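You operate a simulated robot arm through the tools that you are given. There is no shell and no other tool. Be economical: measure what you need, move in short steps, check, and stop when the job is done.

You run a simulated robot arm. Do the job below in one go: nothing can be reset, and whatever is moved stays where it is left.

## Task
Unlock the washer's keys and spin the wet wash again at 1200.
Fine: switch the washer off when it is done; leave the door shut.

It is judged by the outcome, as a careful person would: the job done as asked, and still so three seconds after it is handed in. It fails if anything else is knocked over, pushed out of place, dropped, spilled or broken.

## Robot
A 7-joint arm with a two-finger parallel gripper, fixed in place. Base frame: the origin is at the foot of the arm, x ahead of it, y to its left, z up. Readings come in m, degrees, newtons and seconds.
With the tool pointing down near the work surface it reaches from about 0.16 to 0.46 m from the base axis. Its first joint turns from -66.0 to 66.0 degrees. Payload 2.4 kg.
Tool frame: the origin (TCP) lies between the finger pads and is the grasp point; the fingertips stand 0.03 m ahead of it; z points along the fingers, y is the line along which they close. Largest opening 0.094 m; finger width 0.028, thickness 0.01; the body of the gripper, 0.05 by 0.096 m, starts 0.055 m behind the TCP.
Orientation is that of the tool frame in the base frame, as a unit quaternion [w, x, y, z]. With the fingers straight down and closing along the base's y, the tool's x points along the base's -x, its y along +y and its z along -z.

## Interface
- The arm moves only by the tool play_rows. Its argument "moves" is one flat list of numbers, 7 for each row, row after row: the shift along the tool's x, y, z in units of 25 mm (1.0 is 25 mm), then the turn, a rotation vector about the tool's x, y, z in units of 5 degrees (1.0 is 5 degrees), then the opening, from 0 (shut) to 1 (fully open). In form: [tx, ty, tz, wx, wy, wz, fingers, tx, ty, tz, wx, wy, wz, fingers, ...]. A call has 1 to 20 rows; each row shifts and turns the commanded pose from where the row before left it, along the tool's axes as they then stand. A call with a number of a shift or a turn outside -1 to 1 is refused whole. A row lasts 0.2 s, in which the tool goes at most 0.05 m and 8.6 degrees; a call with a longer step from one row to the next is refused whole, and so is a gripper value outside its range. A pose out of reach is approached as far as the arm can. The call stops where the force on the tool passes 40 N (or 10 N more than at its start, if that is more) or the arm is blocked; 0.2 s more then pass. Each finger travels about 0.153 m/s and halts on what it meets, pressing with about 43 N; the grip force reading is that of the motor and also rises with nothing between the fingers. The clock runs only during rows and for 0.2 s after the last one: add rows that do not move to give the fingers time. It gives the time, the measured TCP pose, the force on the tool (base axes), the opening and the grip force at its end, in the units of the frame above (readings bear some noise), and new pictures: "views" is both (left out), scene, wrist or none.
- Cameras (640 x 400 px; columns grow to the right, rows downward): "scene" is fixed at [0.0374, 0.4765, 1.4685]; the picture's right is [-0.72, -0.70, 0.00], its down [-0.40, 0.41, -0.82] and it looks along [0.57, -0.59, -0.57] (base axes); focal length 376 px, centre (320, 200). "wrist" rides on the gripper at [0.076, 0.014, -0.102] in the tool frame; the picture's right is [-0.18, 0.98, 0.00], its down [-0.75, -0.14, -0.64] and it looks along [-0.63, -0.12, 0.77] (tool axes); focal length 243 px, centre (320, 200). There is no depth. A picture from a camera that has moved, and an enlarged one, comes with that camera's place and axes in the base frame and with its lens. The place of the scene camera against the robot may be out by one fixed shift of up to 0.025 m in any direction.
- zoom(camera, box): a new picture of the part [left, top, right, bottom] of that camera's present view, enlarged. It takes no simulated time.
- hand_in(): hands the job in; it is judged then, once.

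Work in short steps. Places have to be worked out from the pictures, the camera data and where the tool is seen: move nearer, look again, correct. Check each grasp and each placing, and mend what went wrong. You have 120 turns and 200 pictures in all, those below and enlarged ones among them. Open the gripper and draw the arm clear of the work before you hand the job in, unless the task says otherwise; then end with one line.

The tools are called by a JSON object that holds its "fn" and its "kwargs". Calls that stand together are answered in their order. play_rows: Moves the arm, as the interface text tells. Its arguments: {"type":"object","properties":{"moves":{"type":"array","items":{"type":"number"}},"views":{"type":"string","enum":["both","scene","wrist","none"]}},"required":["moves"]} The other tools are called the same way: zoom (camera, box) takes an enlarged picture of a part of a camera's view; hand_in () hands the job in.

At the start:

```text
time_s: 0.0
eef_pos: [0.3147, -0.1236, 1.1514]
orientation: [0.0, 0.0, 1.0, -0.001]
force: [0.4, -0.2, -0.5]
grip_width: 0.0941
finger_force: 0.1
```

scene: 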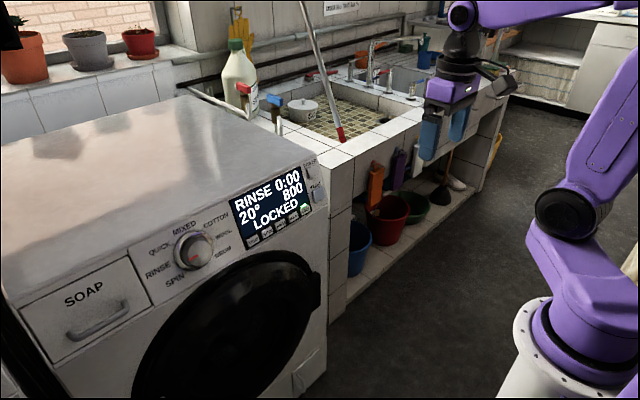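
wrist: 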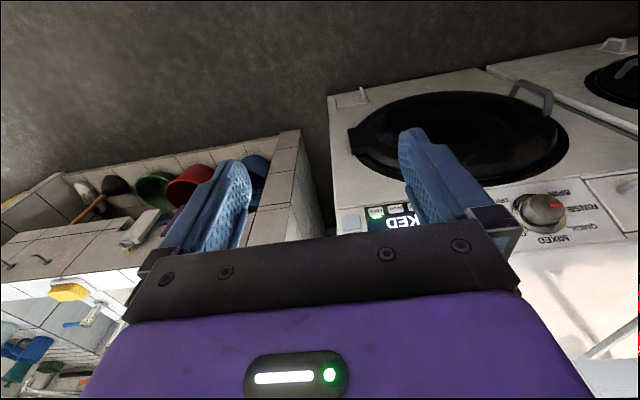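

The panel shows RINSE 0:00, 20°, 800, LOCKED. I'll enlarge the panel to read the keys.

{"fn": "zoom", "kwargs": {"camera": "scene", "box": [220, 150, 340, 255]}}

{"fn": "zoom", "kwargs": {"camera": "scene", "box": [130, 200, 250, 300]}}

{"fn": "zoom", "kwargs": {"camera": "wrist", "box": [320, 130, 640, 330]}}

```text
3.81 times, centred on (280, 202) of scene
camera zoom: at [0.0374, 0.4765, 1.4685], right [-0.72, -0.7, 0.0], down [-0.4, 0.41, -0.82], along [0.57, -0.59, -0.57], focal length 1430 px, centre (472, 190)
```

zoom: 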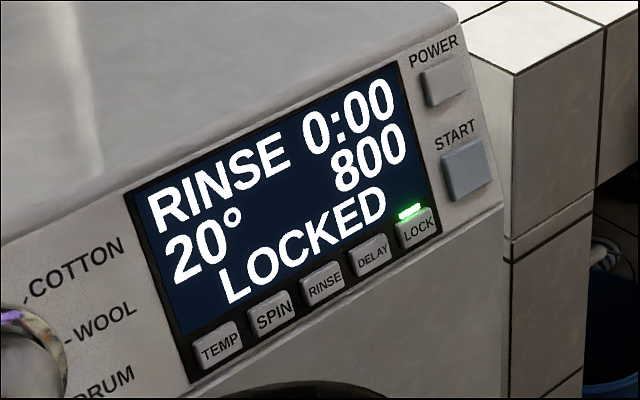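

```text
4.00 times, centred on (190, 250) of scene
camera zoom: at [0.0374, 0.4765, 1.4685], right [-0.72, -0.7, 0.0], down [-0.4, 0.41, -0.82], along [0.57, -0.59, -0.57], focal length 1502 px, centre (840, 0)
```

zoom: 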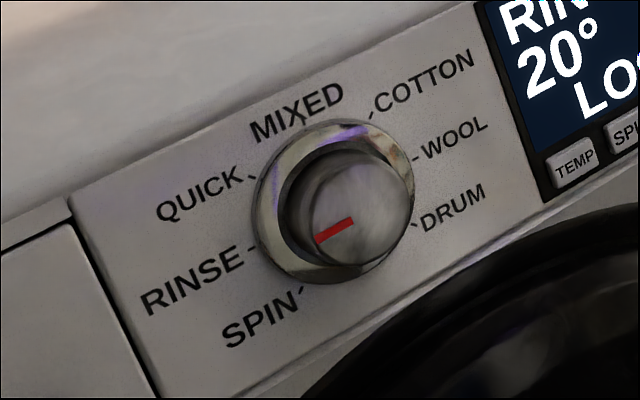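

```text
2.00 times, centred on (480, 230) of wrist
camera zoom: at [0.2389, -0.1096, 1.2544], right [0.18, 0.98, 0.0], down [0.75, -0.14, 0.64], along [0.63, -0.12, -0.77], focal length 485 px, centre (0, 140)
```

zoom: 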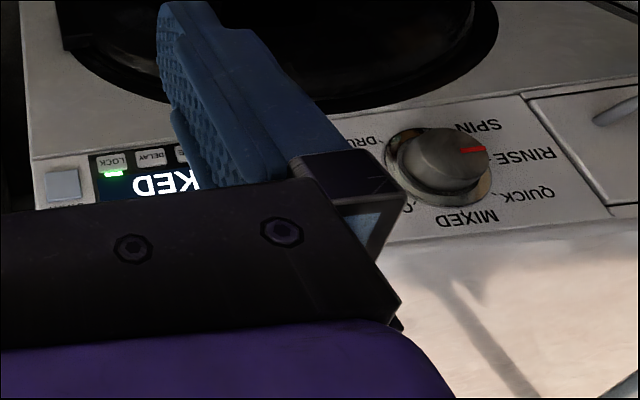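

Key row is TEMP/SPIN/RINSE/DELAY/LOCK on a panel facing -x; LOCK is roughly at (0.60,-0.055,0.88). I shut the fingers and turn the tool to point forward (+x) in place.

{"fn": "play_rows", "kwargs": {"moves": [0, 0, 0, 0, -1, 0, 0, 0, 0, 0, 0, -1, 0, 0, 0, 0, 0, 0, -1, 0, 0, 0, 0, 0, 0, -1, 0, 0, 0, 0, 0, 0, -1, 0, 0, 0, 0, 0, 0, -1, 0, 0, 0, 0, 0, 0, -1, 0, 0, 0, 0, 0, 0, -1, 0, 0, 0, 0, 0, 0, -1, 0, 0, 0, 0, 0, 0, -1, 0, 0, 0, 0, 0, 0, -1, 0, 0, 0, 0, 0, 0, -1, 0, 0, 0, 0, 0, 0, -1, 0, 0, 0, 0, 0, 0, -1, 0, 0, 0, 0, 0, 0, -1, 0, 0, 0, 0, 0, 0, -1, 0, 0, 0, 0, 0, 0, -1, 0, 0, 0, 0, 0, 0, -1, 0, 0]}}

```text
time_s: 3.8
eef_pos: [0.3928, -0.1255, 1.2684]
orientation: [0.68, 0.005, 0.733, -0.009]
force: [-0.2, 0.2, 0.7]
grip_width: 0.0001
finger_force: 33.5
out of reach, approached as far as the arm can: row 9, 10, 11, 12, 13, 14, 15, 16, 17, 18
camera wrist: at [0.2853, -0.1093, 1.2005], right [0.03, 0.98, 0.18], down [-0.58, -0.12, 0.8], along [0.81, -0.13, 0.57], focal length 243 px, centre (320, 200)
```

scene: 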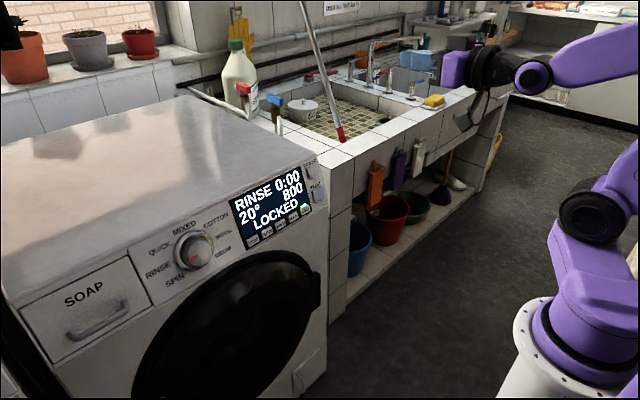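
wrist: 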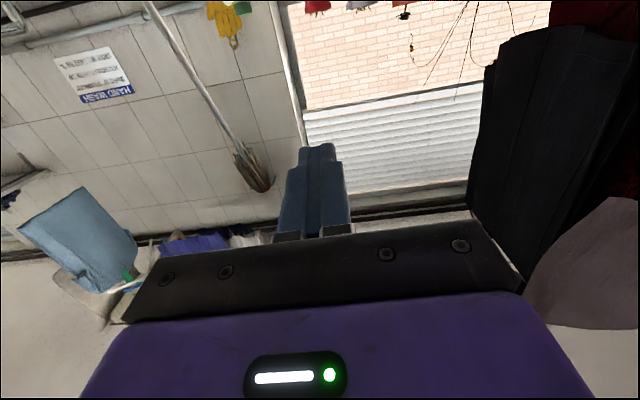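

The pose is too high to reach exactly; I go down and toward the panel, staying well clear of it.

{"fn": "play_rows", "kwargs": {"moves": [0.95, 0.25, 0.2, 0, 0, 0, 0, 0.95, 0.25, 0.2, 0, 0, 0, 0, 0.95, 0.25, 0.2, 0, 0, 0, 0, 0.95, 0.25, 0.2, 0, 0, 0, 0, 0.95, 0.25, 0.2, 0, 0, 0, 0, 0.95, 0.25, 0.2, 0, 0, 0, 0, 0.95, 0.25, 0.2, 0, 0, 0, 0, 0.95, 0.25, 0.2, 0, 0, 0, 0, 0.95, 0.25, 0.2, 0, 0, 0, 0, 0.95, 0.25, 0.2, 0, 0, 0, 0, 0.95, 0.25, 0.2, 0, 0, 0, 0]}}

```text
time_s: 6.2
eef_pos: [0.4755, -0.0564, 1.0341]
orientation: [0.68, 0.004, 0.733, -0.009]
force: [0.0, 0.0, 0.0]
grip_width: 0.0
finger_force: 33.0
out of reach, approached as far as the arm can: row 1, 2, 3, 4, 5
camera wrist: at [0.3673, -0.0408, 0.9671], right [0.03, 0.98, 0.18], down [-0.58, -0.12, 0.8], along [0.81, -0.13, 0.57], focal length 243 px, centre (320, 200)
```

scene: 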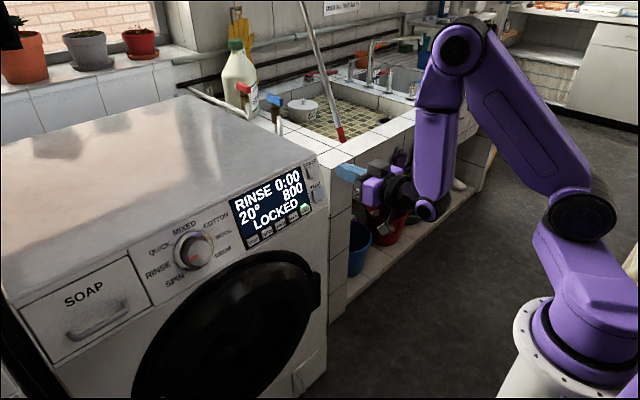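
wrist: 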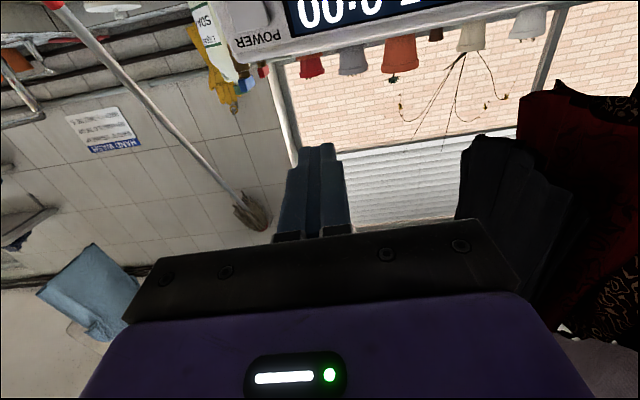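

Tip is at about (0.505,-0.057,1.03), agreeing with the scene view to about 2 cm. I back off slightly and go down to the panel height to look at it straight on.

{"fn": "play_rows", "kwargs": {"moves": [0, 0, -1, 0, 0, 0, 0, 0, 0, -1, 0, 0, 0, 0, 1, 0, -0.2, 0, 0, 0, 0, 1, 0, 0, 0, 0, 0, 0, 1, 0, 0, 0, 0, 0, 0, 1, 0, 0, 0, 0, 0, 0, 1, 0, 0, 0, 0, 0, 0, 1, 0, 0, 0, 0, 0, 0]}}

```text
time_s: 8.0
eef_pos: [0.4232, -0.049, 0.8795]
orientation: [0.679, 0.005, 0.734, -0.01]
force: [-0.4, -0.3, -0.5]
grip_width: 0.0
finger_force: 33.3
out of reach, approached as far as the arm can: row 2
camera wrist: at [0.3166, -0.0336, 0.8137], right [0.03, 0.98, 0.18], down [-0.59, -0.12, 0.8], along [0.81, -0.13, 0.57], focal length 243 px, centre (320, 200)
```

scene: 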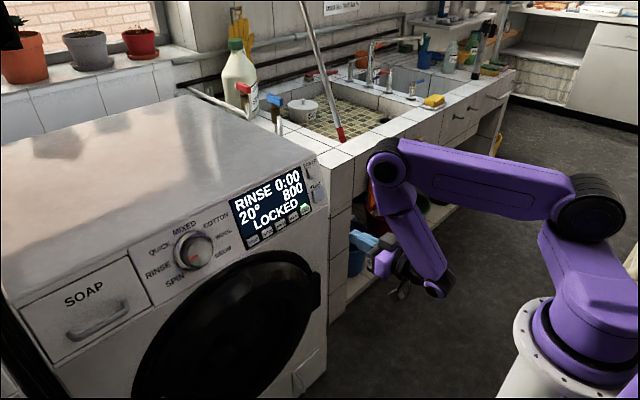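
wrist: 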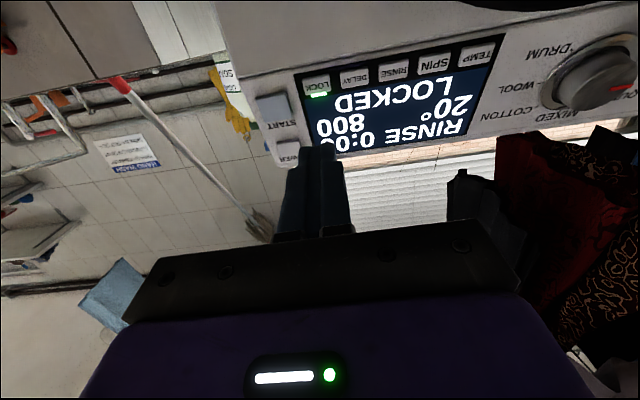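

Good view of the panel. I enlarge it to measure the keys.

{"fn": "zoom", "kwargs": {"camera": "wrist", "box": [240, 0, 640, 250]}}

{"fn": "zoom", "kwargs": {"camera": "wrist", "box": [240, 20, 400, 170]}}

```text
1.60 times, centred on (440, 125) of wrist
camera zoom: at [0.3166, -0.0336, 0.8137], right [0.03, 0.98, 0.18], down [-0.59, -0.12, 0.8], along [0.81, -0.13, 0.57], focal length 388 px, centre (128, 320)
```

zoom: 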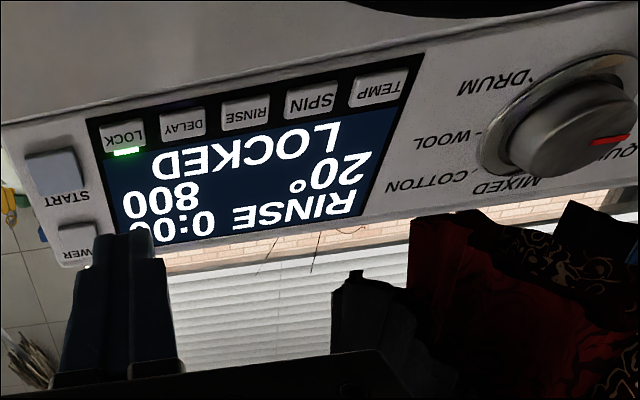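

```text
2.67 times, centred on (320, 95) of wrist
camera zoom: at [0.3166, -0.0336, 0.8137], right [0.03, 0.98, 0.18], down [-0.59, -0.12, 0.8], along [0.81, -0.13, 0.57], focal length 647 px, centre (320, 480)
```

zoom: 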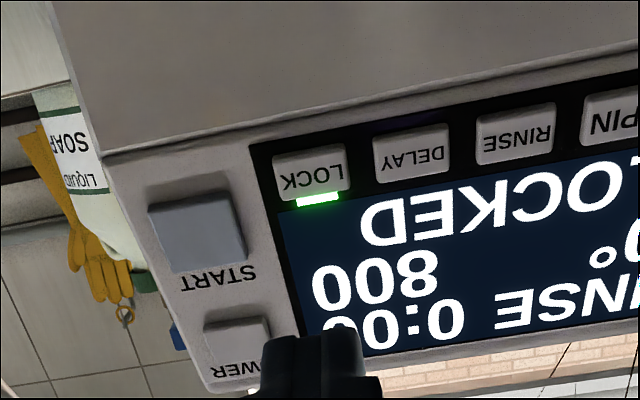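

LOCK triangulates to (0.608,-0.055,0.864), SPIN to (0.608,0.067,0.863), START (0.613,-0.110,0.880), POWER (0.631,-0.111,0.940); the panel leans back about 17°. I tilt the tool square to it and come to ~30 mm in front of LOCK.

{"fn": "play_rows", "kwargs": {"moves": [0, 0, 0, -0.1, 0.83, 0, 0, 0, 0, 0, -0.1, 0.83, 0, 0, 0, 0, 0, 0, 0.84, 0, 0, -0.26, -0.04, 0.8, 0, 0, 0, 0, -0.26, -0.04, 0.8, 0, 0, 0, 0, -0.26, -0.04, 0.8, 0, 0, 0, 0, -0.26, -0.04, 0.8, 0, 0, 0, 0, -0.26, -0.04, 0.8, 0, 0, 0, 0, -0.26, -0.04, 0.8, 0, 0, 0, 0]}}

```text
time_s: 10.0
eef_pos: [0.55, -0.0559, 0.8881]
orientation: [0.595, -0.002, 0.804, -0.002]
force: [-0.3, -0.1, 0.9]
grip_width: 0.0
finger_force: 32.8
camera wrist: at [0.4302, -0.0417, 0.8452], right [0.05, 0.98, 0.17], down [-0.39, -0.14, 0.91], along [0.92, -0.12, 0.38], focal length 243 px, centre (320, 200)
```

scene: 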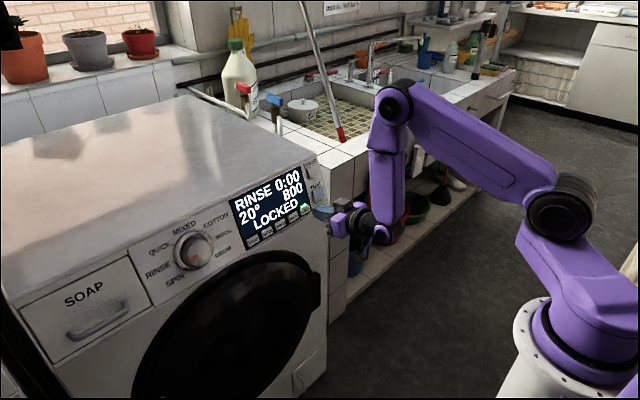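
wrist: 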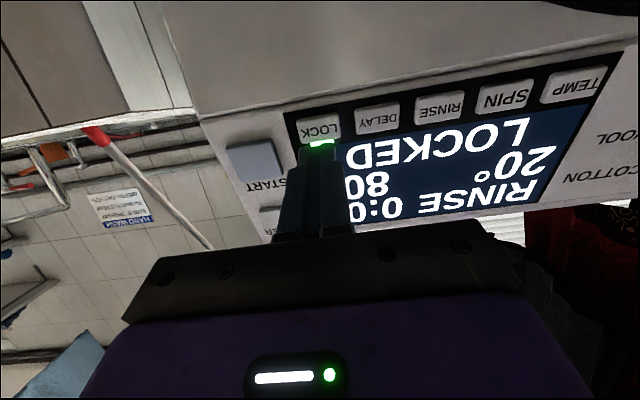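

Aligned in y; need 6 mm lower along the panel, gap about 32 mm. I lower and approach to near contact.

{"fn": "play_rows", "kwargs": {"moves": [0.24, 0, 0.3, 0, 0, 0, 0, 0, 0, 0.4, 0, 0, 0, 0, 0, 0, 0.4, 0, 0, 0, 0], "views": "wrist"}}

```text
time_s: 10.8
eef_pos: [0.5757, -0.0558, 0.8717]
orientation: [0.596, -0.002, 0.803, -0.002]
force: [-0.5, 0.5, 0.1]
grip_width: 0.0
finger_force: 32.8
camera wrist: at [0.4553, -0.0413, 0.8294], right [0.05, 0.98, 0.17], down [-0.39, -0.14, 0.91], along [0.92, -0.12, 0.38], focal length 243 px, centre (320, 200)
```

wrist: 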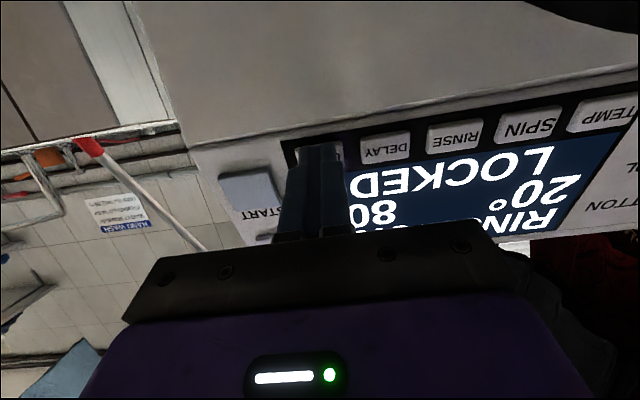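

The tip covers LOCK with ~5 mm to go; I press in small steps and watch the force.

{"fn": "play_rows", "kwargs": {"moves": [0, 0, 0.1, 0, 0, 0, 0, 0, 0, 0.1, 0, 0, 0, 0, 0, 0, 0.08, 0, 0, 0, 0], "views": "wrist"}}

```text
time_s: 11.6
eef_pos: [0.5813, -0.0556, 0.8702]
orientation: [0.595, -0.001, 0.804, -0.003]
force: [-1.2, -0.5, 0.4]
grip_width: 0.0
finger_force: 33.1
camera wrist: at [0.4611, -0.0412, 0.8272], right [0.05, 0.98, 0.17], down [-0.39, -0.14, 0.91], along [0.92, -0.12, 0.38], focal length 243 px, centre (320, 200)
```

wrist: 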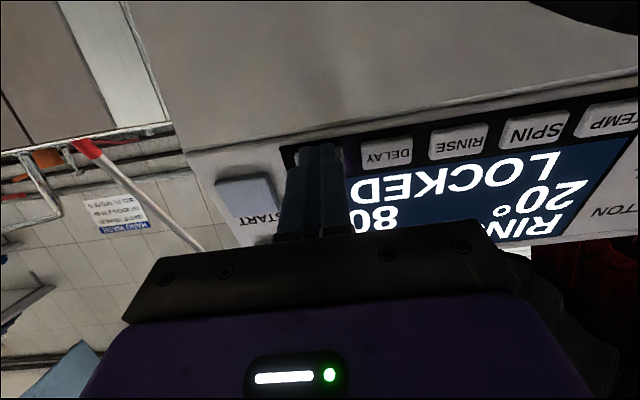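

No contact force yet; pressing a few mm further.

{"fn": "play_rows", "kwargs": {"moves": [0, 0, 0.08, 0, 0, 0, 0, 0, 0, 0.08, 0, 0, 0, 0], "views": "scene"}}

```text
time_s: 12.2
eef_pos: [0.5855, -0.0549, 0.8674]
orientation: [0.595, -0.002, 0.804, -0.002]
force: [-6.2, -0.2, 2.3]
grip_width: 0.0
finger_force: 32.9
```

scene: 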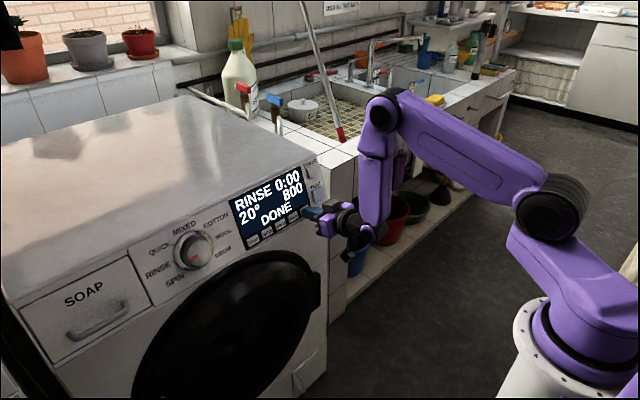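

The display went from LOCKED to DONE with 6 N on the key. I release and back off to check it stays unlocked.

{"fn": "play_rows", "kwargs": {"moves": [0, 0, -0.6, 0, 0, 0, 0, 0, 0, -0.8, 0, 0, 0, 0, 0, 0, -0.4, 0, 0, 0, 0]}}

```text
time_s: 13.0
eef_pos: [0.5415, -0.0559, 0.8813]
orientation: [0.596, -0.001, 0.803, -0.003]
force: [-0.1, 0.4, -0.7]
grip_width: 0.0003
finger_force: 33.2
camera wrist: at [0.4219, -0.0414, 0.8392], right [0.05, 0.98, 0.17], down [-0.4, -0.14, 0.91], along [0.92, -0.12, 0.38], focal length 243 px, centre (320, 200)
```

scene: 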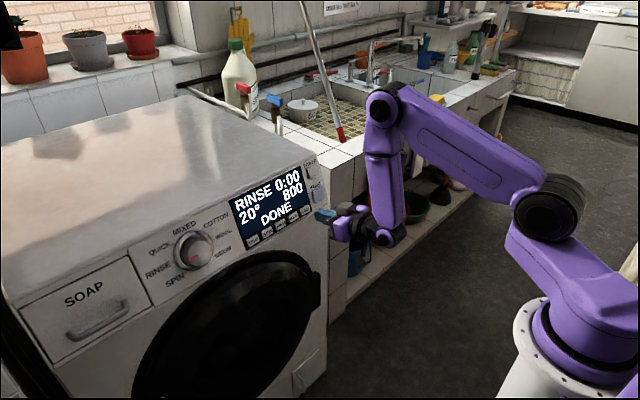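
wrist: 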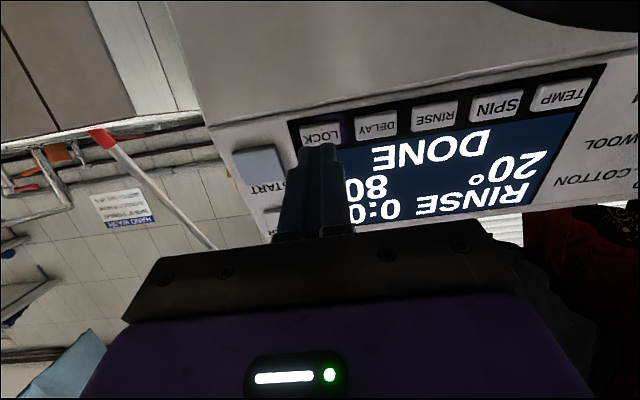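

Unlocked (DONE, lock lamp off). The dial is near (0.62,0.24,0.91); I back away and shift left to look at it.

{"fn": "play_rows", "kwargs": {"moves": [0, 0, -1, 0, 0, 0, 0, 0, 0.9, -1, 0, 0, 0, 0, -0.1, 0.9, 0, 0, 0, 0, 0, -0.1, 0.9, 0, 0, 0, 0, 0, -0.1, 0.9, 0, 0, 0, 0, 0, -0.1, 0.9, 0, 0, 0, 0, 0, -0.1, 0.9, 0, 0, 0, 0, 0, -0.1, 0.9, 0, 0, 0, 0, 0, -0.1, 0.9, 0, 0, 0, 0, 0, -0.1, 0.9, 0, 0, 0, 0, 0, -0.1, 0.9, 0, 0, 0, 0, 0, -0.1, 0.9, 0, 0, 0, 0, 0, -0.1, 0.9, 0, 0, 0, 0, 0]}}

```text
time_s: 15.8
eef_pos: [0.5015, 0.2138, 0.92]
orientation: [0.595, -0.001, 0.804, -0.003]
force: [0.3, -0.8, 0.4]
grip_width: 0.0001
finger_force: 32.7
camera wrist: at [0.3815, 0.2283, 0.878], right [0.06, 0.98, 0.17], down [-0.39, -0.14, 0.91], along [0.92, -0.12, 0.38], focal length 243 px, centre (320, 200)
```

scene: 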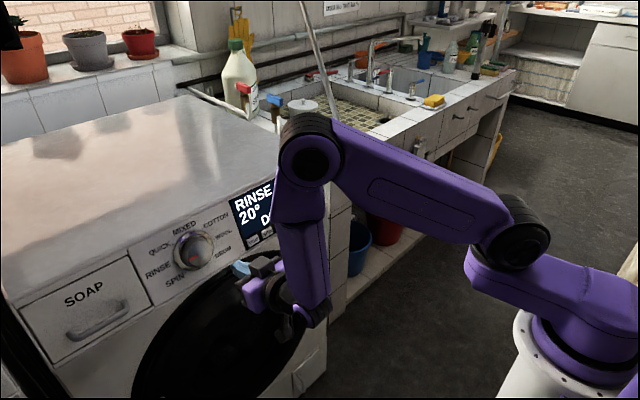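
wrist: 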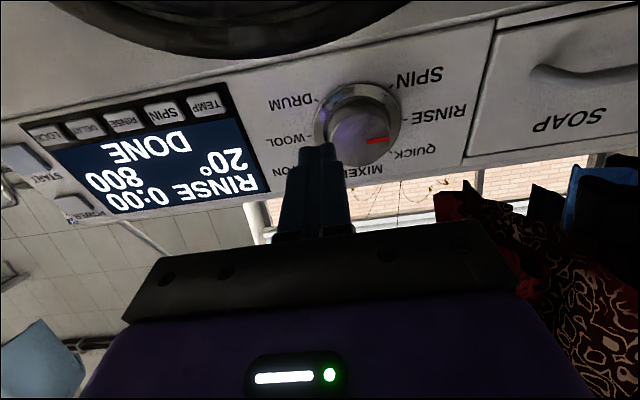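

{"fn": "zoom", "kwargs": {"camera": "wrist", "box": [280, 50, 480, 175]}}

```text
3.20 times, centred on (380, 112) of wrist
camera zoom: at [0.3815, 0.2283, 0.878], right [0.06, 0.98, 0.17], down [-0.39, -0.14, 0.91], along [0.92, -0.12, 0.38], focal length 776 px, centre (128, 480)
```

zoom: 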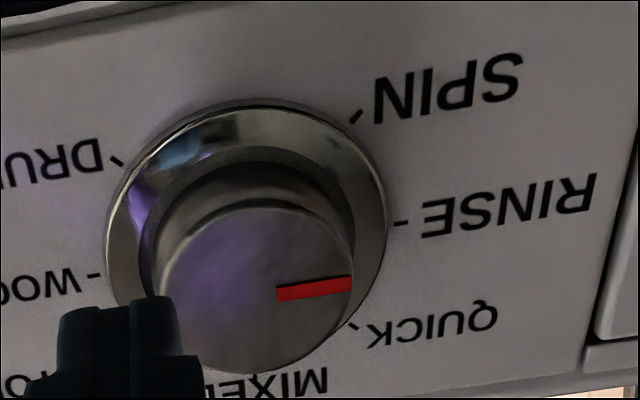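

Dial axis is about (0.622,0.245,0.907), cap ~50 mm across and ~31 mm tall; SPIN is 45° counter-clockwise (seen from the front). I open and line up with the axis, standing off.

{"fn": "play_rows", "kwargs": {"moves": [-0.45, 0.62, 0, 0, 0, 0, 1, -0.45, 0.62, 0, 0, 0, 0, 1, 0, 0, 0.58, 0, 0, 0, 1, 0, 0, 0.58, 0, 0, 0, 1]}}

```text
time_s: 16.8
eef_pos: [0.5366, 0.246, 0.9327]
orientation: [0.596, -0.001, 0.803, -0.003]
force: [0.2, 0.5, 0.1]
grip_width: 0.0939
finger_force: 0.1
camera wrist: at [0.4166, 0.2606, 0.8913], right [0.05, 0.98, 0.17], down [-0.39, -0.14, 0.91], along [0.92, -0.12, 0.38], focal length 243 px, centre (320, 200)
```

scene: 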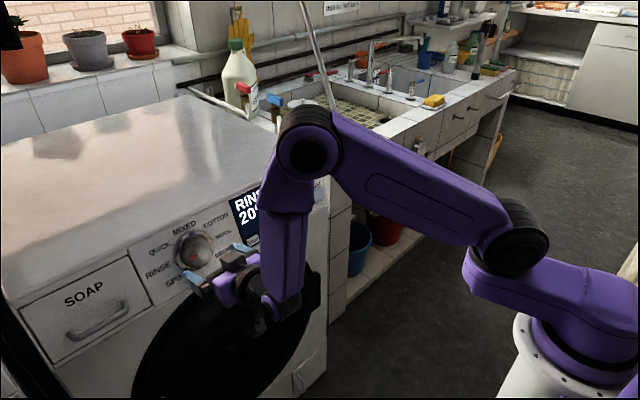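
wrist: 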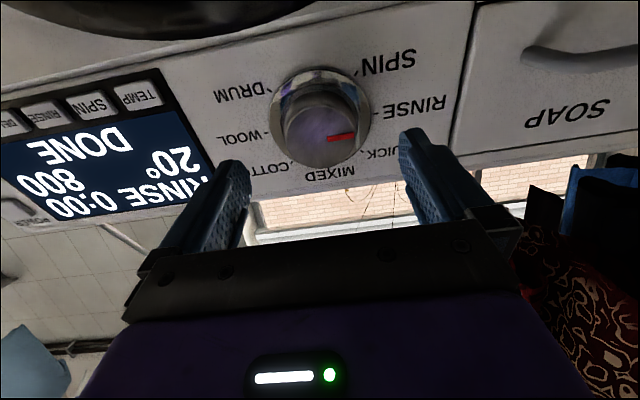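

{"fn": "zoom", "kwargs": {"camera": "wrist", "box": [240, 60, 400, 180]}}

```text
3.33 times, centred on (320, 120) of wrist
camera zoom: at [0.4166, 0.2606, 0.8913], right [0.05, 0.98, 0.17], down [-0.39, -0.14, 0.91], along [0.92, -0.12, 0.38], focal length 809 px, centre (320, 467)
```

zoom: 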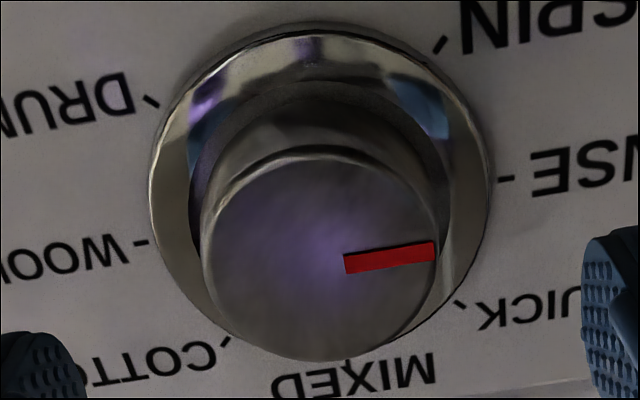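

Cap centre agrees within ~3 mm. I advance 45 mm over the cap with fingers open.

{"fn": "play_rows", "kwargs": {"moves": [0, 0.1, 0.6, 0, 0, 0, 1, 0, 0, 0.6, 0, 0, 0, 1, 0, 0, 0.5, 0, 0, 0, 1]}}

```text
time_s: 17.6
eef_pos: [0.5772, 0.2491, 0.9212]
orientation: [0.595, -0.001, 0.804, -0.002]
force: [0.0, -0.1, 0.2]
grip_width: 0.0943
finger_force: 0.0
camera wrist: at [0.4575, 0.2632, 0.879], right [0.05, 0.98, 0.17], down [-0.39, -0.14, 0.91], along [0.92, -0.12, 0.38], focal length 243 px, centre (320, 200)
```

scene: 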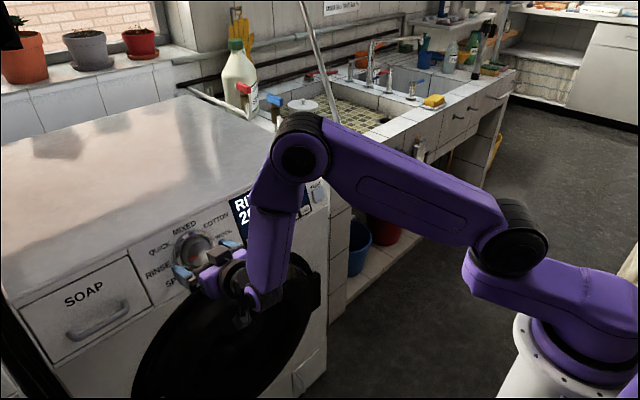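
wrist: 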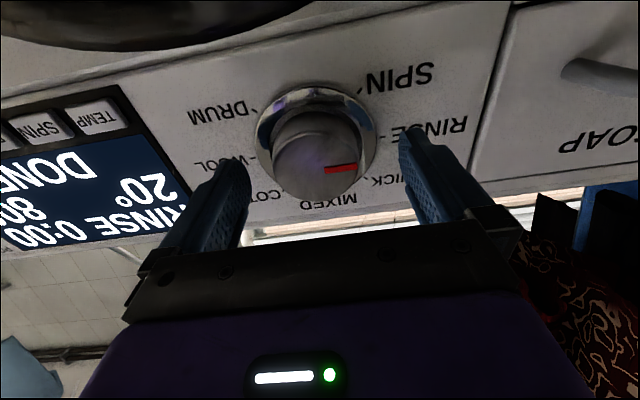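

Centred on the cap; closing on it.

{"fn": "play_rows", "kwargs": {"moves": [0, 0, 0, 0, 0, 0, 0.5, 0, 0, 0, 0, 0, 0, 0.4, 0, 0, 0, 0, 0, 0, 0.4], "views": "wrist"}}

```text
time_s: 18.4
eef_pos: [0.5795, 0.2443, 0.9222]
orientation: [0.595, 0.001, 0.804, -0.004]
force: [-4.2, -15.6, -0.1]
grip_width: 0.0545
finger_force: 45.1
camera wrist: at [0.458, 0.2604, 0.8787], right [0.06, 0.98, 0.17], down [-0.39, -0.13, 0.91], along [0.92, -0.12, 0.38], focal length 243 px, centre (320, 200)
```

wrist: 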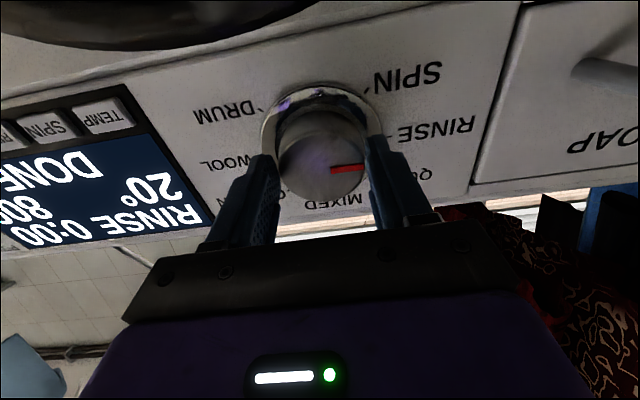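

Gripped (54 mm), with a 15 N sideways load since the axis is ~4 mm further right. I relieve that and check before turning.

{"fn": "play_rows", "kwargs": {"moves": [0, -0.17, 0, 0, 0, 0, 0.4, 0, 0, 0, 0, 0, -1, 0.4, 0, 0, 0, 0, 0, -1, 0.4, 0, 0, 0, 0, 0, -1, 0.4], "views": "wrist"}}

```text
time_s: 19.4
eef_pos: [0.5774, 0.2436, 0.921]
orientation: [0.59, -0.106, 0.796, -0.081]
force: [0.6, -13.7, -2.2]
grip_width: 0.0547
finger_force: 45.7
camera wrist: at [0.4572, 0.2376, 0.878], right [-0.02, 1.0, -0.08], down [-0.39, 0.07, 0.92], along [0.92, 0.05, 0.39], focal length 243 px, centre (320, 200)
```

wrist: 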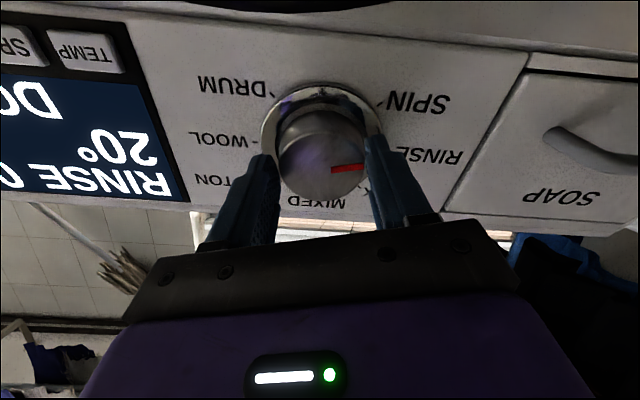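

The knob turns with the fingers in the right direction. I continue the remaining 30°, easing the side load a little.

{"fn": "play_rows", "kwargs": {"moves": [0, -0.12, 0, 0, 0, -1, 0.4, 0, 0, 0, 0, 0, -1, 0.4, 0, 0, 0, 0, 0, -1, 0.4, 0, 0, 0, 0, 0, -1, 0.4, 0, 0, 0, 0, 0, -1, 0.4, 0, 0, 0, 0, 0, -1, 0.4, 0, 0, 0, 0, 0, 0, 0.4]}}

```text
time_s: 21.0
eef_pos: [0.5778, 0.2416, 0.9228]
orientation: [0.549, -0.308, 0.741, -0.232]
force: [-6.8, -14.2, 8.7]
grip_width: 0.0543
finger_force: 45.1
camera wrist: at [0.4613, 0.1972, 0.8922], right [-0.16, 0.82, -0.55], down [-0.43, 0.44, 0.79], along [0.89, 0.36, 0.28], focal length 243 px, centre (320, 200)
```

scene: 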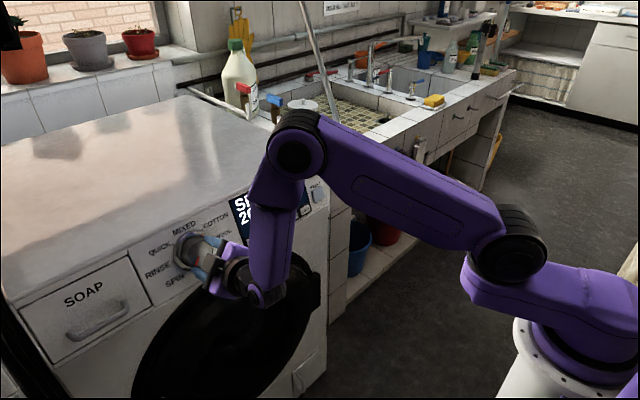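
wrist: 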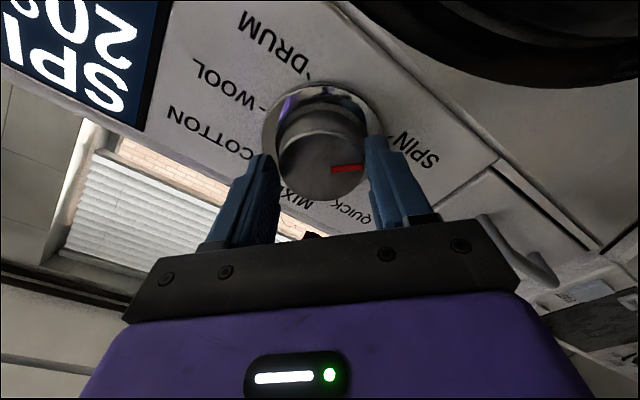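

The display now reads SP(IN) and the mark points at SPIN. I release and retreat along the axis.

{"fn": "play_rows", "kwargs": {"moves": [0, 0, 0, 0, 0, 0, 0.8, 0, 0, 0, 0, 0, 0, 1, 0, 0, -0.8, 0, 0, 0, 1, 0, 0, -1, 0, 0, 0, 1, 0, 0, -0.7, 0, 0, 0, 1]}}

```text
time_s: 22.2
eef_pos: [0.5163, 0.2412, 0.9396]
orientation: [0.549, -0.308, 0.742, -0.231]
force: [0.7, -0.2, -0.5]
grip_width: 0.0941
finger_force: 0.0
camera wrist: at [0.3998, 0.1988, 0.9098], right [-0.16, 0.82, -0.54], down [-0.43, 0.44, 0.79], along [0.89, 0.36, 0.28], focal length 243 px, centre (320, 200)
```

scene: 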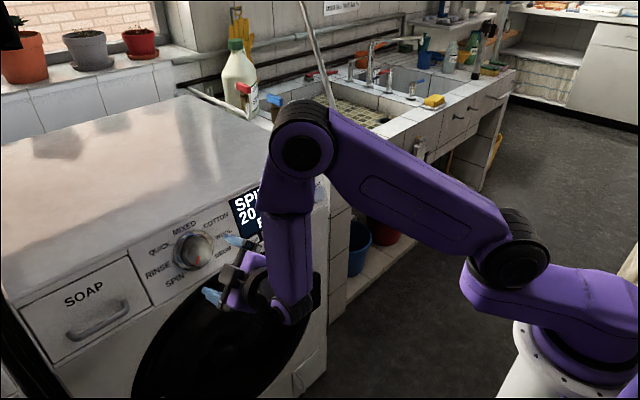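
wrist: 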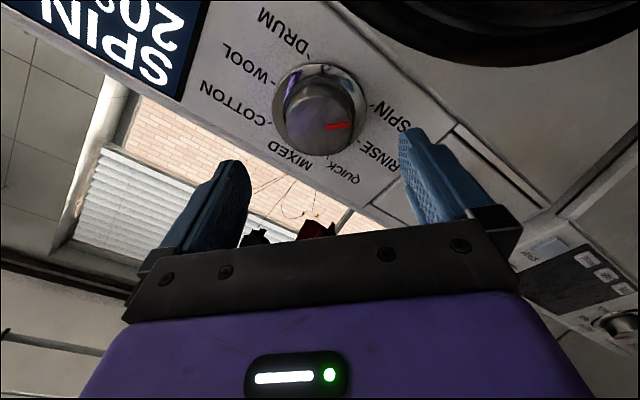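

Released cleanly on SPIN. I roll back, shut the fingers and move in front of the SPIN key.

{"fn": "play_rows", "kwargs": {"moves": [0, 0, 0, 0, 0, 1, 1, 0, 0, 0, 0, 0, 1, 1, 0, 0, 0, 0, 0, 1, 1, 0, 0, 0, 0, 0, 1, 0.5, 0, 0, 0, 0, 0, 1, 0, 0, 0, 0, 0, 0, 1, 0, 0, 0, 0, 0, 0, 1, 0, 0, 0, 0, 0, 0, 1, 0, 0, 0, 0, 0, 0, 1, 0, 0.24, -0.87, 0, 0, 0, 0, 0, 0.24, -0.87, 0, 0, 0, 0, 0, 0.24, -0.87, 0, 0, 0, 0, 0, 0.24, -0.87, 0, 0, 0, 0, 0, 0.24, -0.87, 0, 0, 0, 0, 0, 0.24, -0.87, 0, 0, 0, 0, 0, 0.24, -0.87, 0.6, 0, 0, 0, 0, 0.24, -0.87, 0.8, 0, 0, 0, 0, 0, 0, 0.8, 0, 0, 0, 0]}}

```text
time_s: 26.0
eef_pos: [0.5554, 0.0661, 0.8802]
orientation: [0.595, -0.002, 0.803, -0.002]
force: [-0.1, 0.3, 0.3]
grip_width: 0.0001
finger_force: 33.3
camera wrist: at [0.4359, 0.0809, 0.8373], right [0.05, 0.98, 0.17], down [-0.39, -0.14, 0.91], along [0.92, -0.12, 0.38], focal length 243 px, centre (320, 200)
```

scene: 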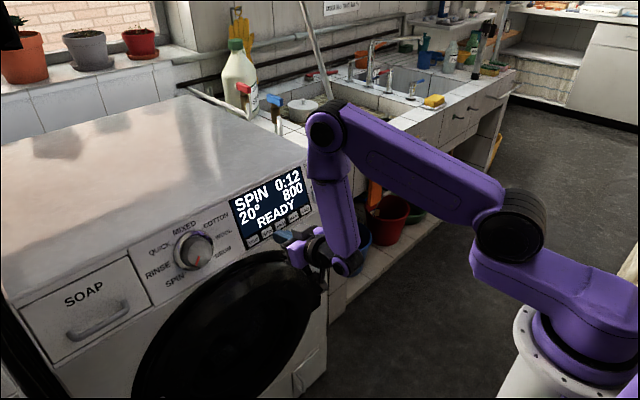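
wrist: 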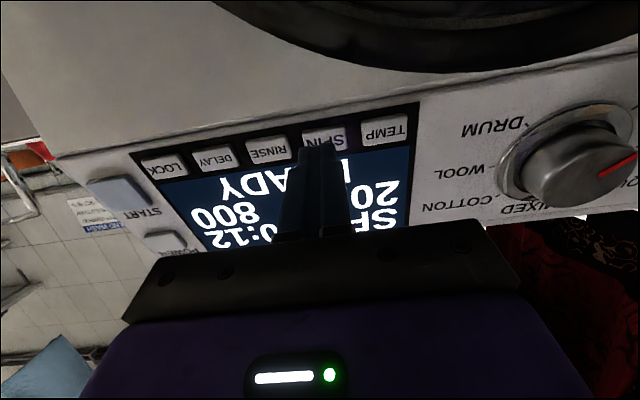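

Display: SPIN 0:12, 800, READY. I press SPIN once (same depth as LOCK) and back off, then read the speed.

{"fn": "play_rows", "kwargs": {"moves": [0, 0.08, 0.5, 0, 0, 0, 0, 0, 0, 0.5, 0, 0, 0, 0, 0, 0, 0.13, 0, 0, 0, 0, 0, 0, 0.13, 0, 0, 0, 0], "views": "scene"}}

```text
time_s: 27.0
eef_pos: [0.5861, 0.0692, 0.8699]
orientation: [0.595, -0.001, 0.804, -0.003]
force: [-9.0, -0.5, 4.6]
grip_width: 0.0
finger_force: 32.7
```

scene: 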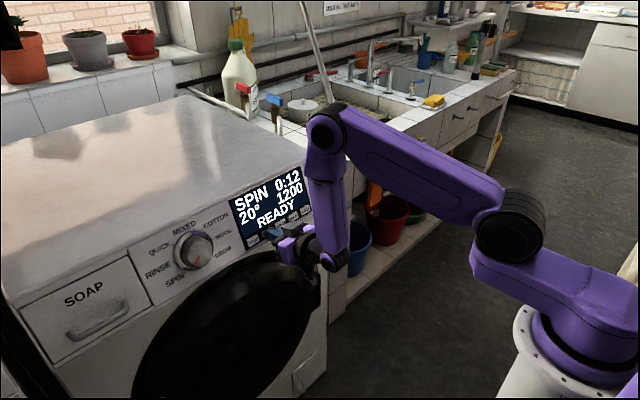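

It reads 1200. I back off and move in front of START.

{"fn": "play_rows", "kwargs": {"moves": [0, 0, -0.8, 0, 0, 0, 0, 0, 0, -0.8, 0, 0, 0, 0, -0.09, -0.9, 0, 0, 0, 0, 0, -0.09, -0.9, 0, 0, 0, 0, 0, -0.09, -0.9, 0, 0, 0, 0, 0, -0.09, -0.9, 0, 0, 0, 0, 0, -0.09, -0.9, 0, 0, 0, 0, 0, -0.09, -0.9, 0, 0, 0, 0, 0, -0.09, -0.9, 0, 0, 0, 0, 0, -0.09, -0.86, 0, 0, 0, 0, 0]}}

{"fn": "zoom", "kwargs": {"camera": "wrist", "box": [240, 50, 440, 175]}}

{"fn": "zoom", "kwargs": {"camera": "scene", "box": [220, 150, 340, 255]}}

```text
time_s: 29.2
eef_pos: [0.5536, -0.1091, 0.9008]
orientation: [0.595, -0.001, 0.804, -0.002]
force: [-0.3, 0.1, 0.1]
grip_width: 0.0001
finger_force: 33.5
camera wrist: at [0.434, -0.0957, 0.8584], right [0.05, 0.98, 0.17], down [-0.39, -0.14, 0.91], along [0.92, -0.12, 0.38], focal length 243 px, centre (320, 200)
```

scene: 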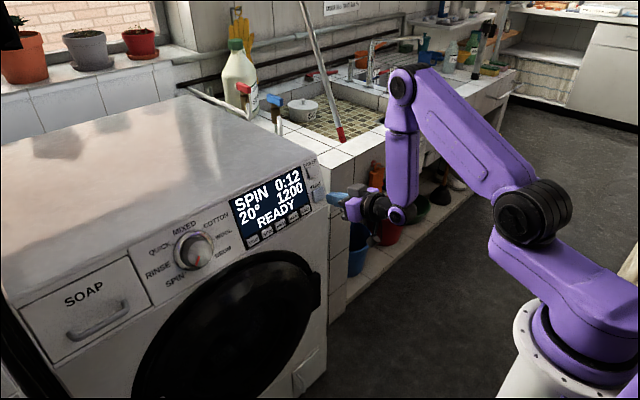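
wrist: 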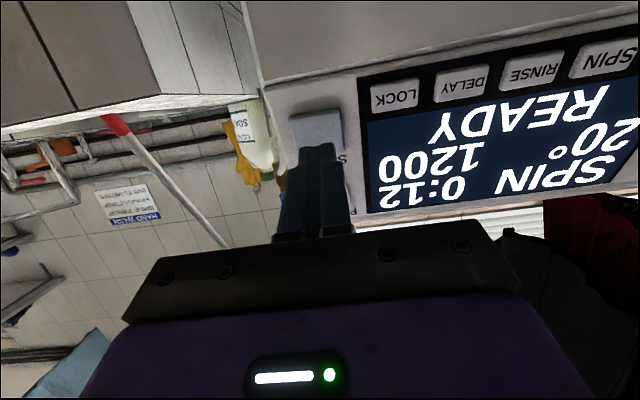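

```text
3.20 times, centred on (340, 112) of wrist
camera zoom: at [0.434, -0.0957, 0.8584], right [0.05, 0.98, 0.17], down [-0.39, -0.14, 0.91], along [0.92, -0.12, 0.38], focal length 776 px, centre (256, 480)
```

zoom: 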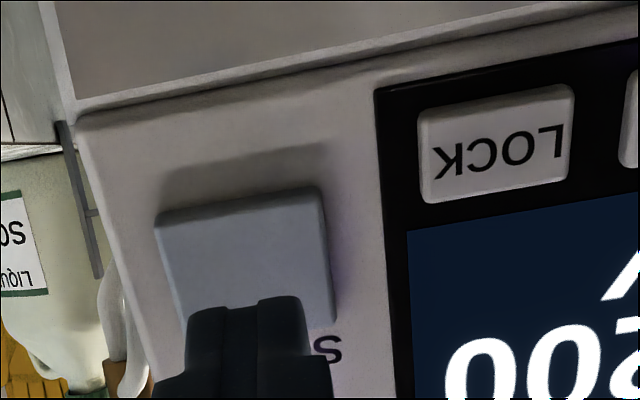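

```text
3.81 times, centred on (280, 202) of scene
camera zoom: at [0.0374, 0.4765, 1.4685], right [-0.72, -0.7, 0.0], down [-0.4, 0.41, -0.82], along [0.57, -0.59, -0.57], focal length 1430 px, centre (472, 190)
```

zoom: 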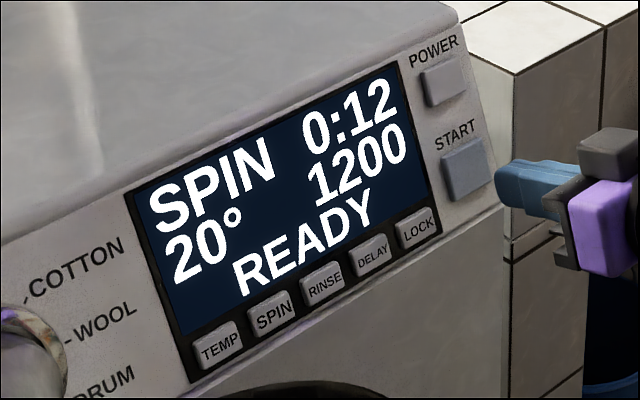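

SPIN 1200 READY confirmed. START is straight ahead (~34 mm gap); I press gently in steps.

{"fn": "play_rows", "kwargs": {"moves": [0.05, -0.1, 0.6, 0, 0, 0, 0, 0, 0, 0.4, 0, 0, 0, 0, 0, 0, 0.12, 0, 0, 0, 0, 0, 0, 0.12, 0, 0, 0, 0, 0, 0, 0.1, 0, 0, 0, 0], "views": "scene"}}

```text
time_s: 30.4
eef_pos: [0.5857, -0.1132, 0.887]
orientation: [0.596, 0.0, 0.803, -0.003]
force: [0.0, -0.1, 0.5]
grip_width: 0.0002
finger_force: 33.3
```

scene: 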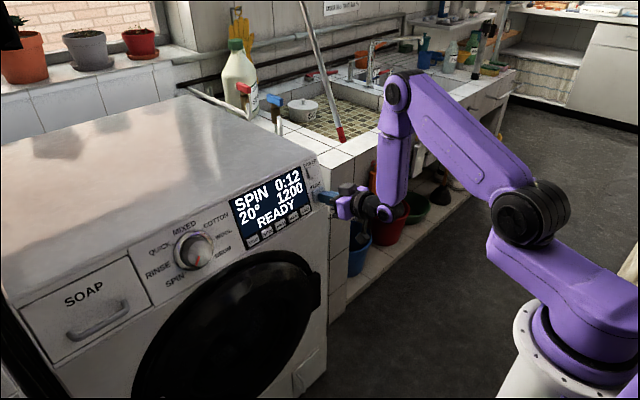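

No contact yet; a few more mm.

{"fn": "play_rows", "kwargs": {"moves": [0, 0, 0.1, 0, 0, 0, 0, 0, 0, 0.1, 0, 0, 0, 0], "views": "scene"}}

```text
time_s: 31.0
eef_pos: [0.5903, -0.112, 0.8867]
orientation: [0.595, -0.002, 0.803, -0.002]
force: [-3.2, 0.1, 2.4]
grip_width: 0.0
finger_force: 33.0
```

scene: 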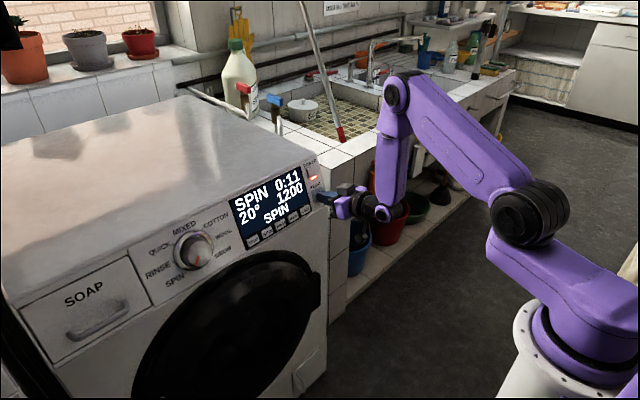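

The spin is running (0:11, counting). I release and move up in front of POWER, without touching it, to wait.

{"fn": "play_rows", "kwargs": {"moves": [0, 0, -0.7, 0, 0, 0, 0, 0, 0, -0.6, 0, 0, 0, 0, -0.85, 0, 0, 0, 0, 0, 0, -0.85, 0, 0, 0, 0, 0, 0, -0.8, 0, 0, 0, 0, 0, 0]}}

{"fn": "zoom", "kwargs": {"camera": "scene", "box": [220, 150, 340, 255]}}

{"fn": "zoom", "kwargs": {"camera": "wrist", "box": [240, 50, 440, 175]}}

```text
time_s: 32.2
eef_pos: [0.5764, -0.1122, 0.9536]
orientation: [0.595, -0.002, 0.804, -0.002]
force: [0.2, 0.1, 0.2]
grip_width: 0.0
finger_force: 32.6
camera wrist: at [0.4566, -0.0979, 0.9131], right [0.05, 0.98, 0.17], down [-0.39, -0.14, 0.91], along [0.92, -0.12, 0.38], focal length 243 px, centre (320, 200)
```

scene: 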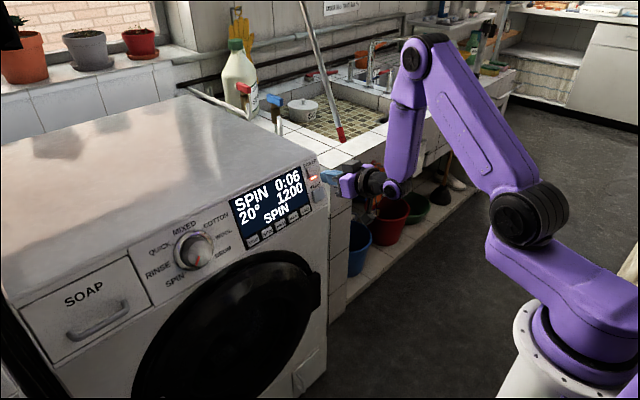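
wrist: 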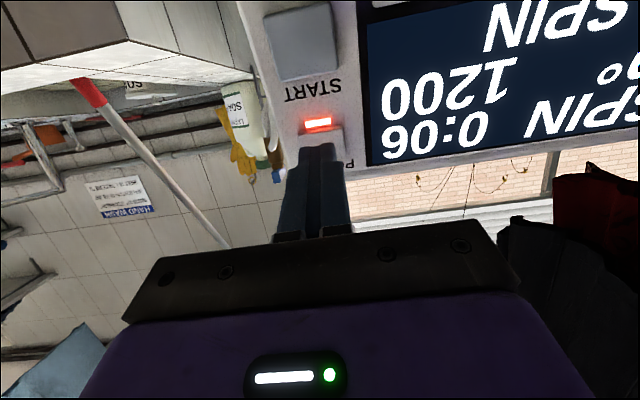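

```text
3.81 times, centred on (280, 202) of scene
camera zoom: at [0.0374, 0.4765, 1.4685], right [-0.72, -0.7, 0.0], down [-0.4, 0.41, -0.82], along [0.57, -0.59, -0.57], focal length 1430 px, centre (472, 190)
```

zoom: 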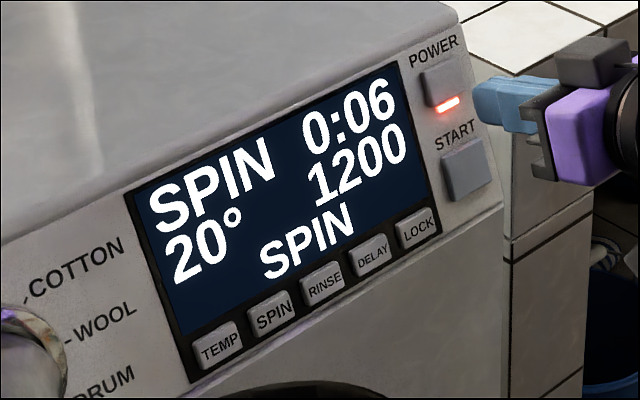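

```text
3.20 times, centred on (340, 112) of wrist
camera zoom: at [0.4566, -0.0979, 0.9131], right [0.05, 0.98, 0.17], down [-0.39, -0.14, 0.91], along [0.92, -0.12, 0.38], focal length 776 px, centre (256, 480)
```

zoom: 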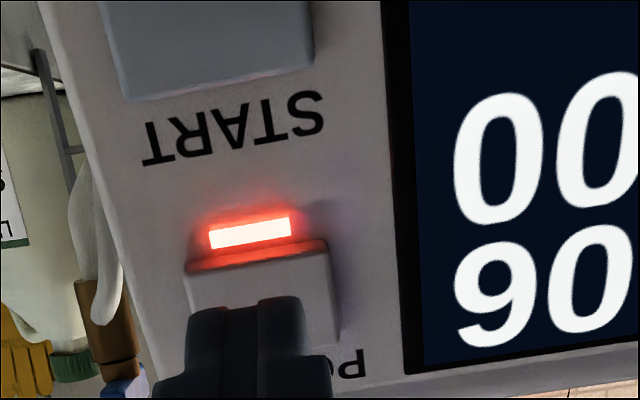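

The spin counts down (0:06). I nudge up 4 mm to centre on POWER and wait.

{"fn": "play_rows", "kwargs": {"moves": [-0.17, 0, 0, 0, 0, 0, 0, 0, 0, 0, 0, 0, 0, 0, 0, 0, 0, 0, 0, 0, 0, 0, 0, 0, 0, 0, 0, 0, 0, 0, 0, 0, 0, 0, 0, 0, 0, 0, 0, 0, 0, 0, 0, 0, 0, 0, 0, 0, 0, 0, 0, 0, 0, 0, 0, 0], "views": "scene"}}

{"fn": "zoom", "kwargs": {"camera": "scene", "box": [220, 150, 340, 255]}}

```text
time_s: 34.0
eef_pos: [0.5777, -0.1124, 0.9611]
orientation: [0.596, -0.002, 0.803, -0.002]
force: [0.4, -0.5, 0.1]
grip_width: 0.0
finger_force: 33.0
```

scene: 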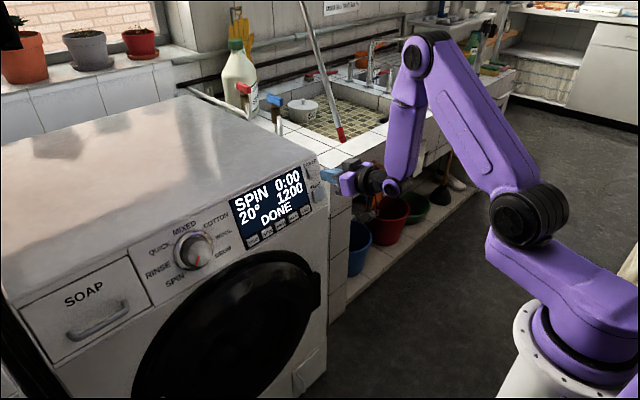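

```text
3.81 times, centred on (280, 202) of scene
camera zoom: at [0.0374, 0.4765, 1.4685], right [-0.72, -0.7, 0.0], down [-0.4, 0.41, -0.82], along [0.57, -0.59, -0.57], focal length 1430 px, centre (472, 190)
```

zoom: 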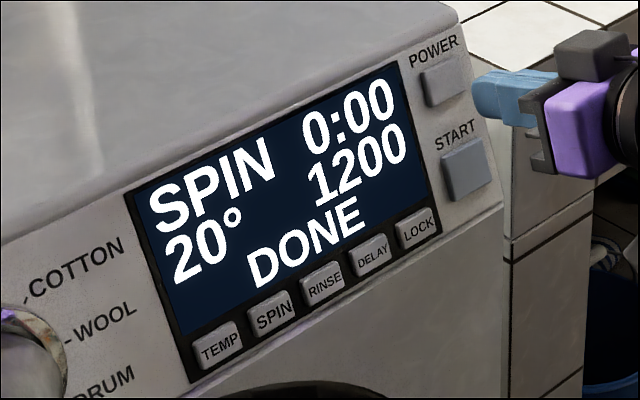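

SPIN 1200 DONE. Now I press POWER in steps.

{"fn": "play_rows", "kwargs": {"moves": [0, 0, 0.5, 0, 0, 0, 0, 0, 0, 0.5, 0, 0, 0, 0, 0, 0, 0.12, 0, 0, 0, 0, 0, 0, 0.12, 0, 0, 0, 0, 0, 0, 0.1, 0, 0, 0, 0], "views": "scene"}}

```text
time_s: 35.2
eef_pos: [0.6085, -0.1126, 0.9502]
orientation: [0.595, -0.002, 0.804, -0.001]
force: [-1.4, 0.1, 0.3]
grip_width: 0.0001
finger_force: 33.2
```

scene: 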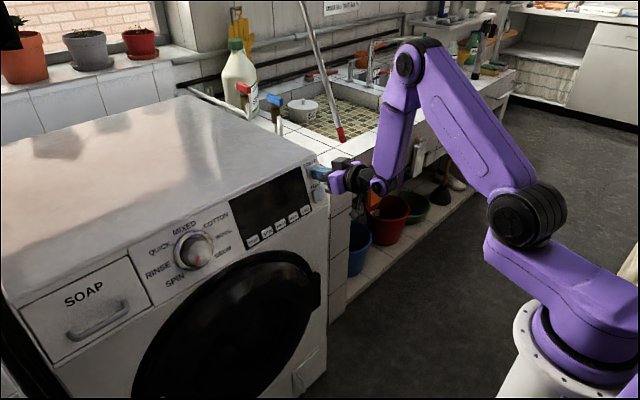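

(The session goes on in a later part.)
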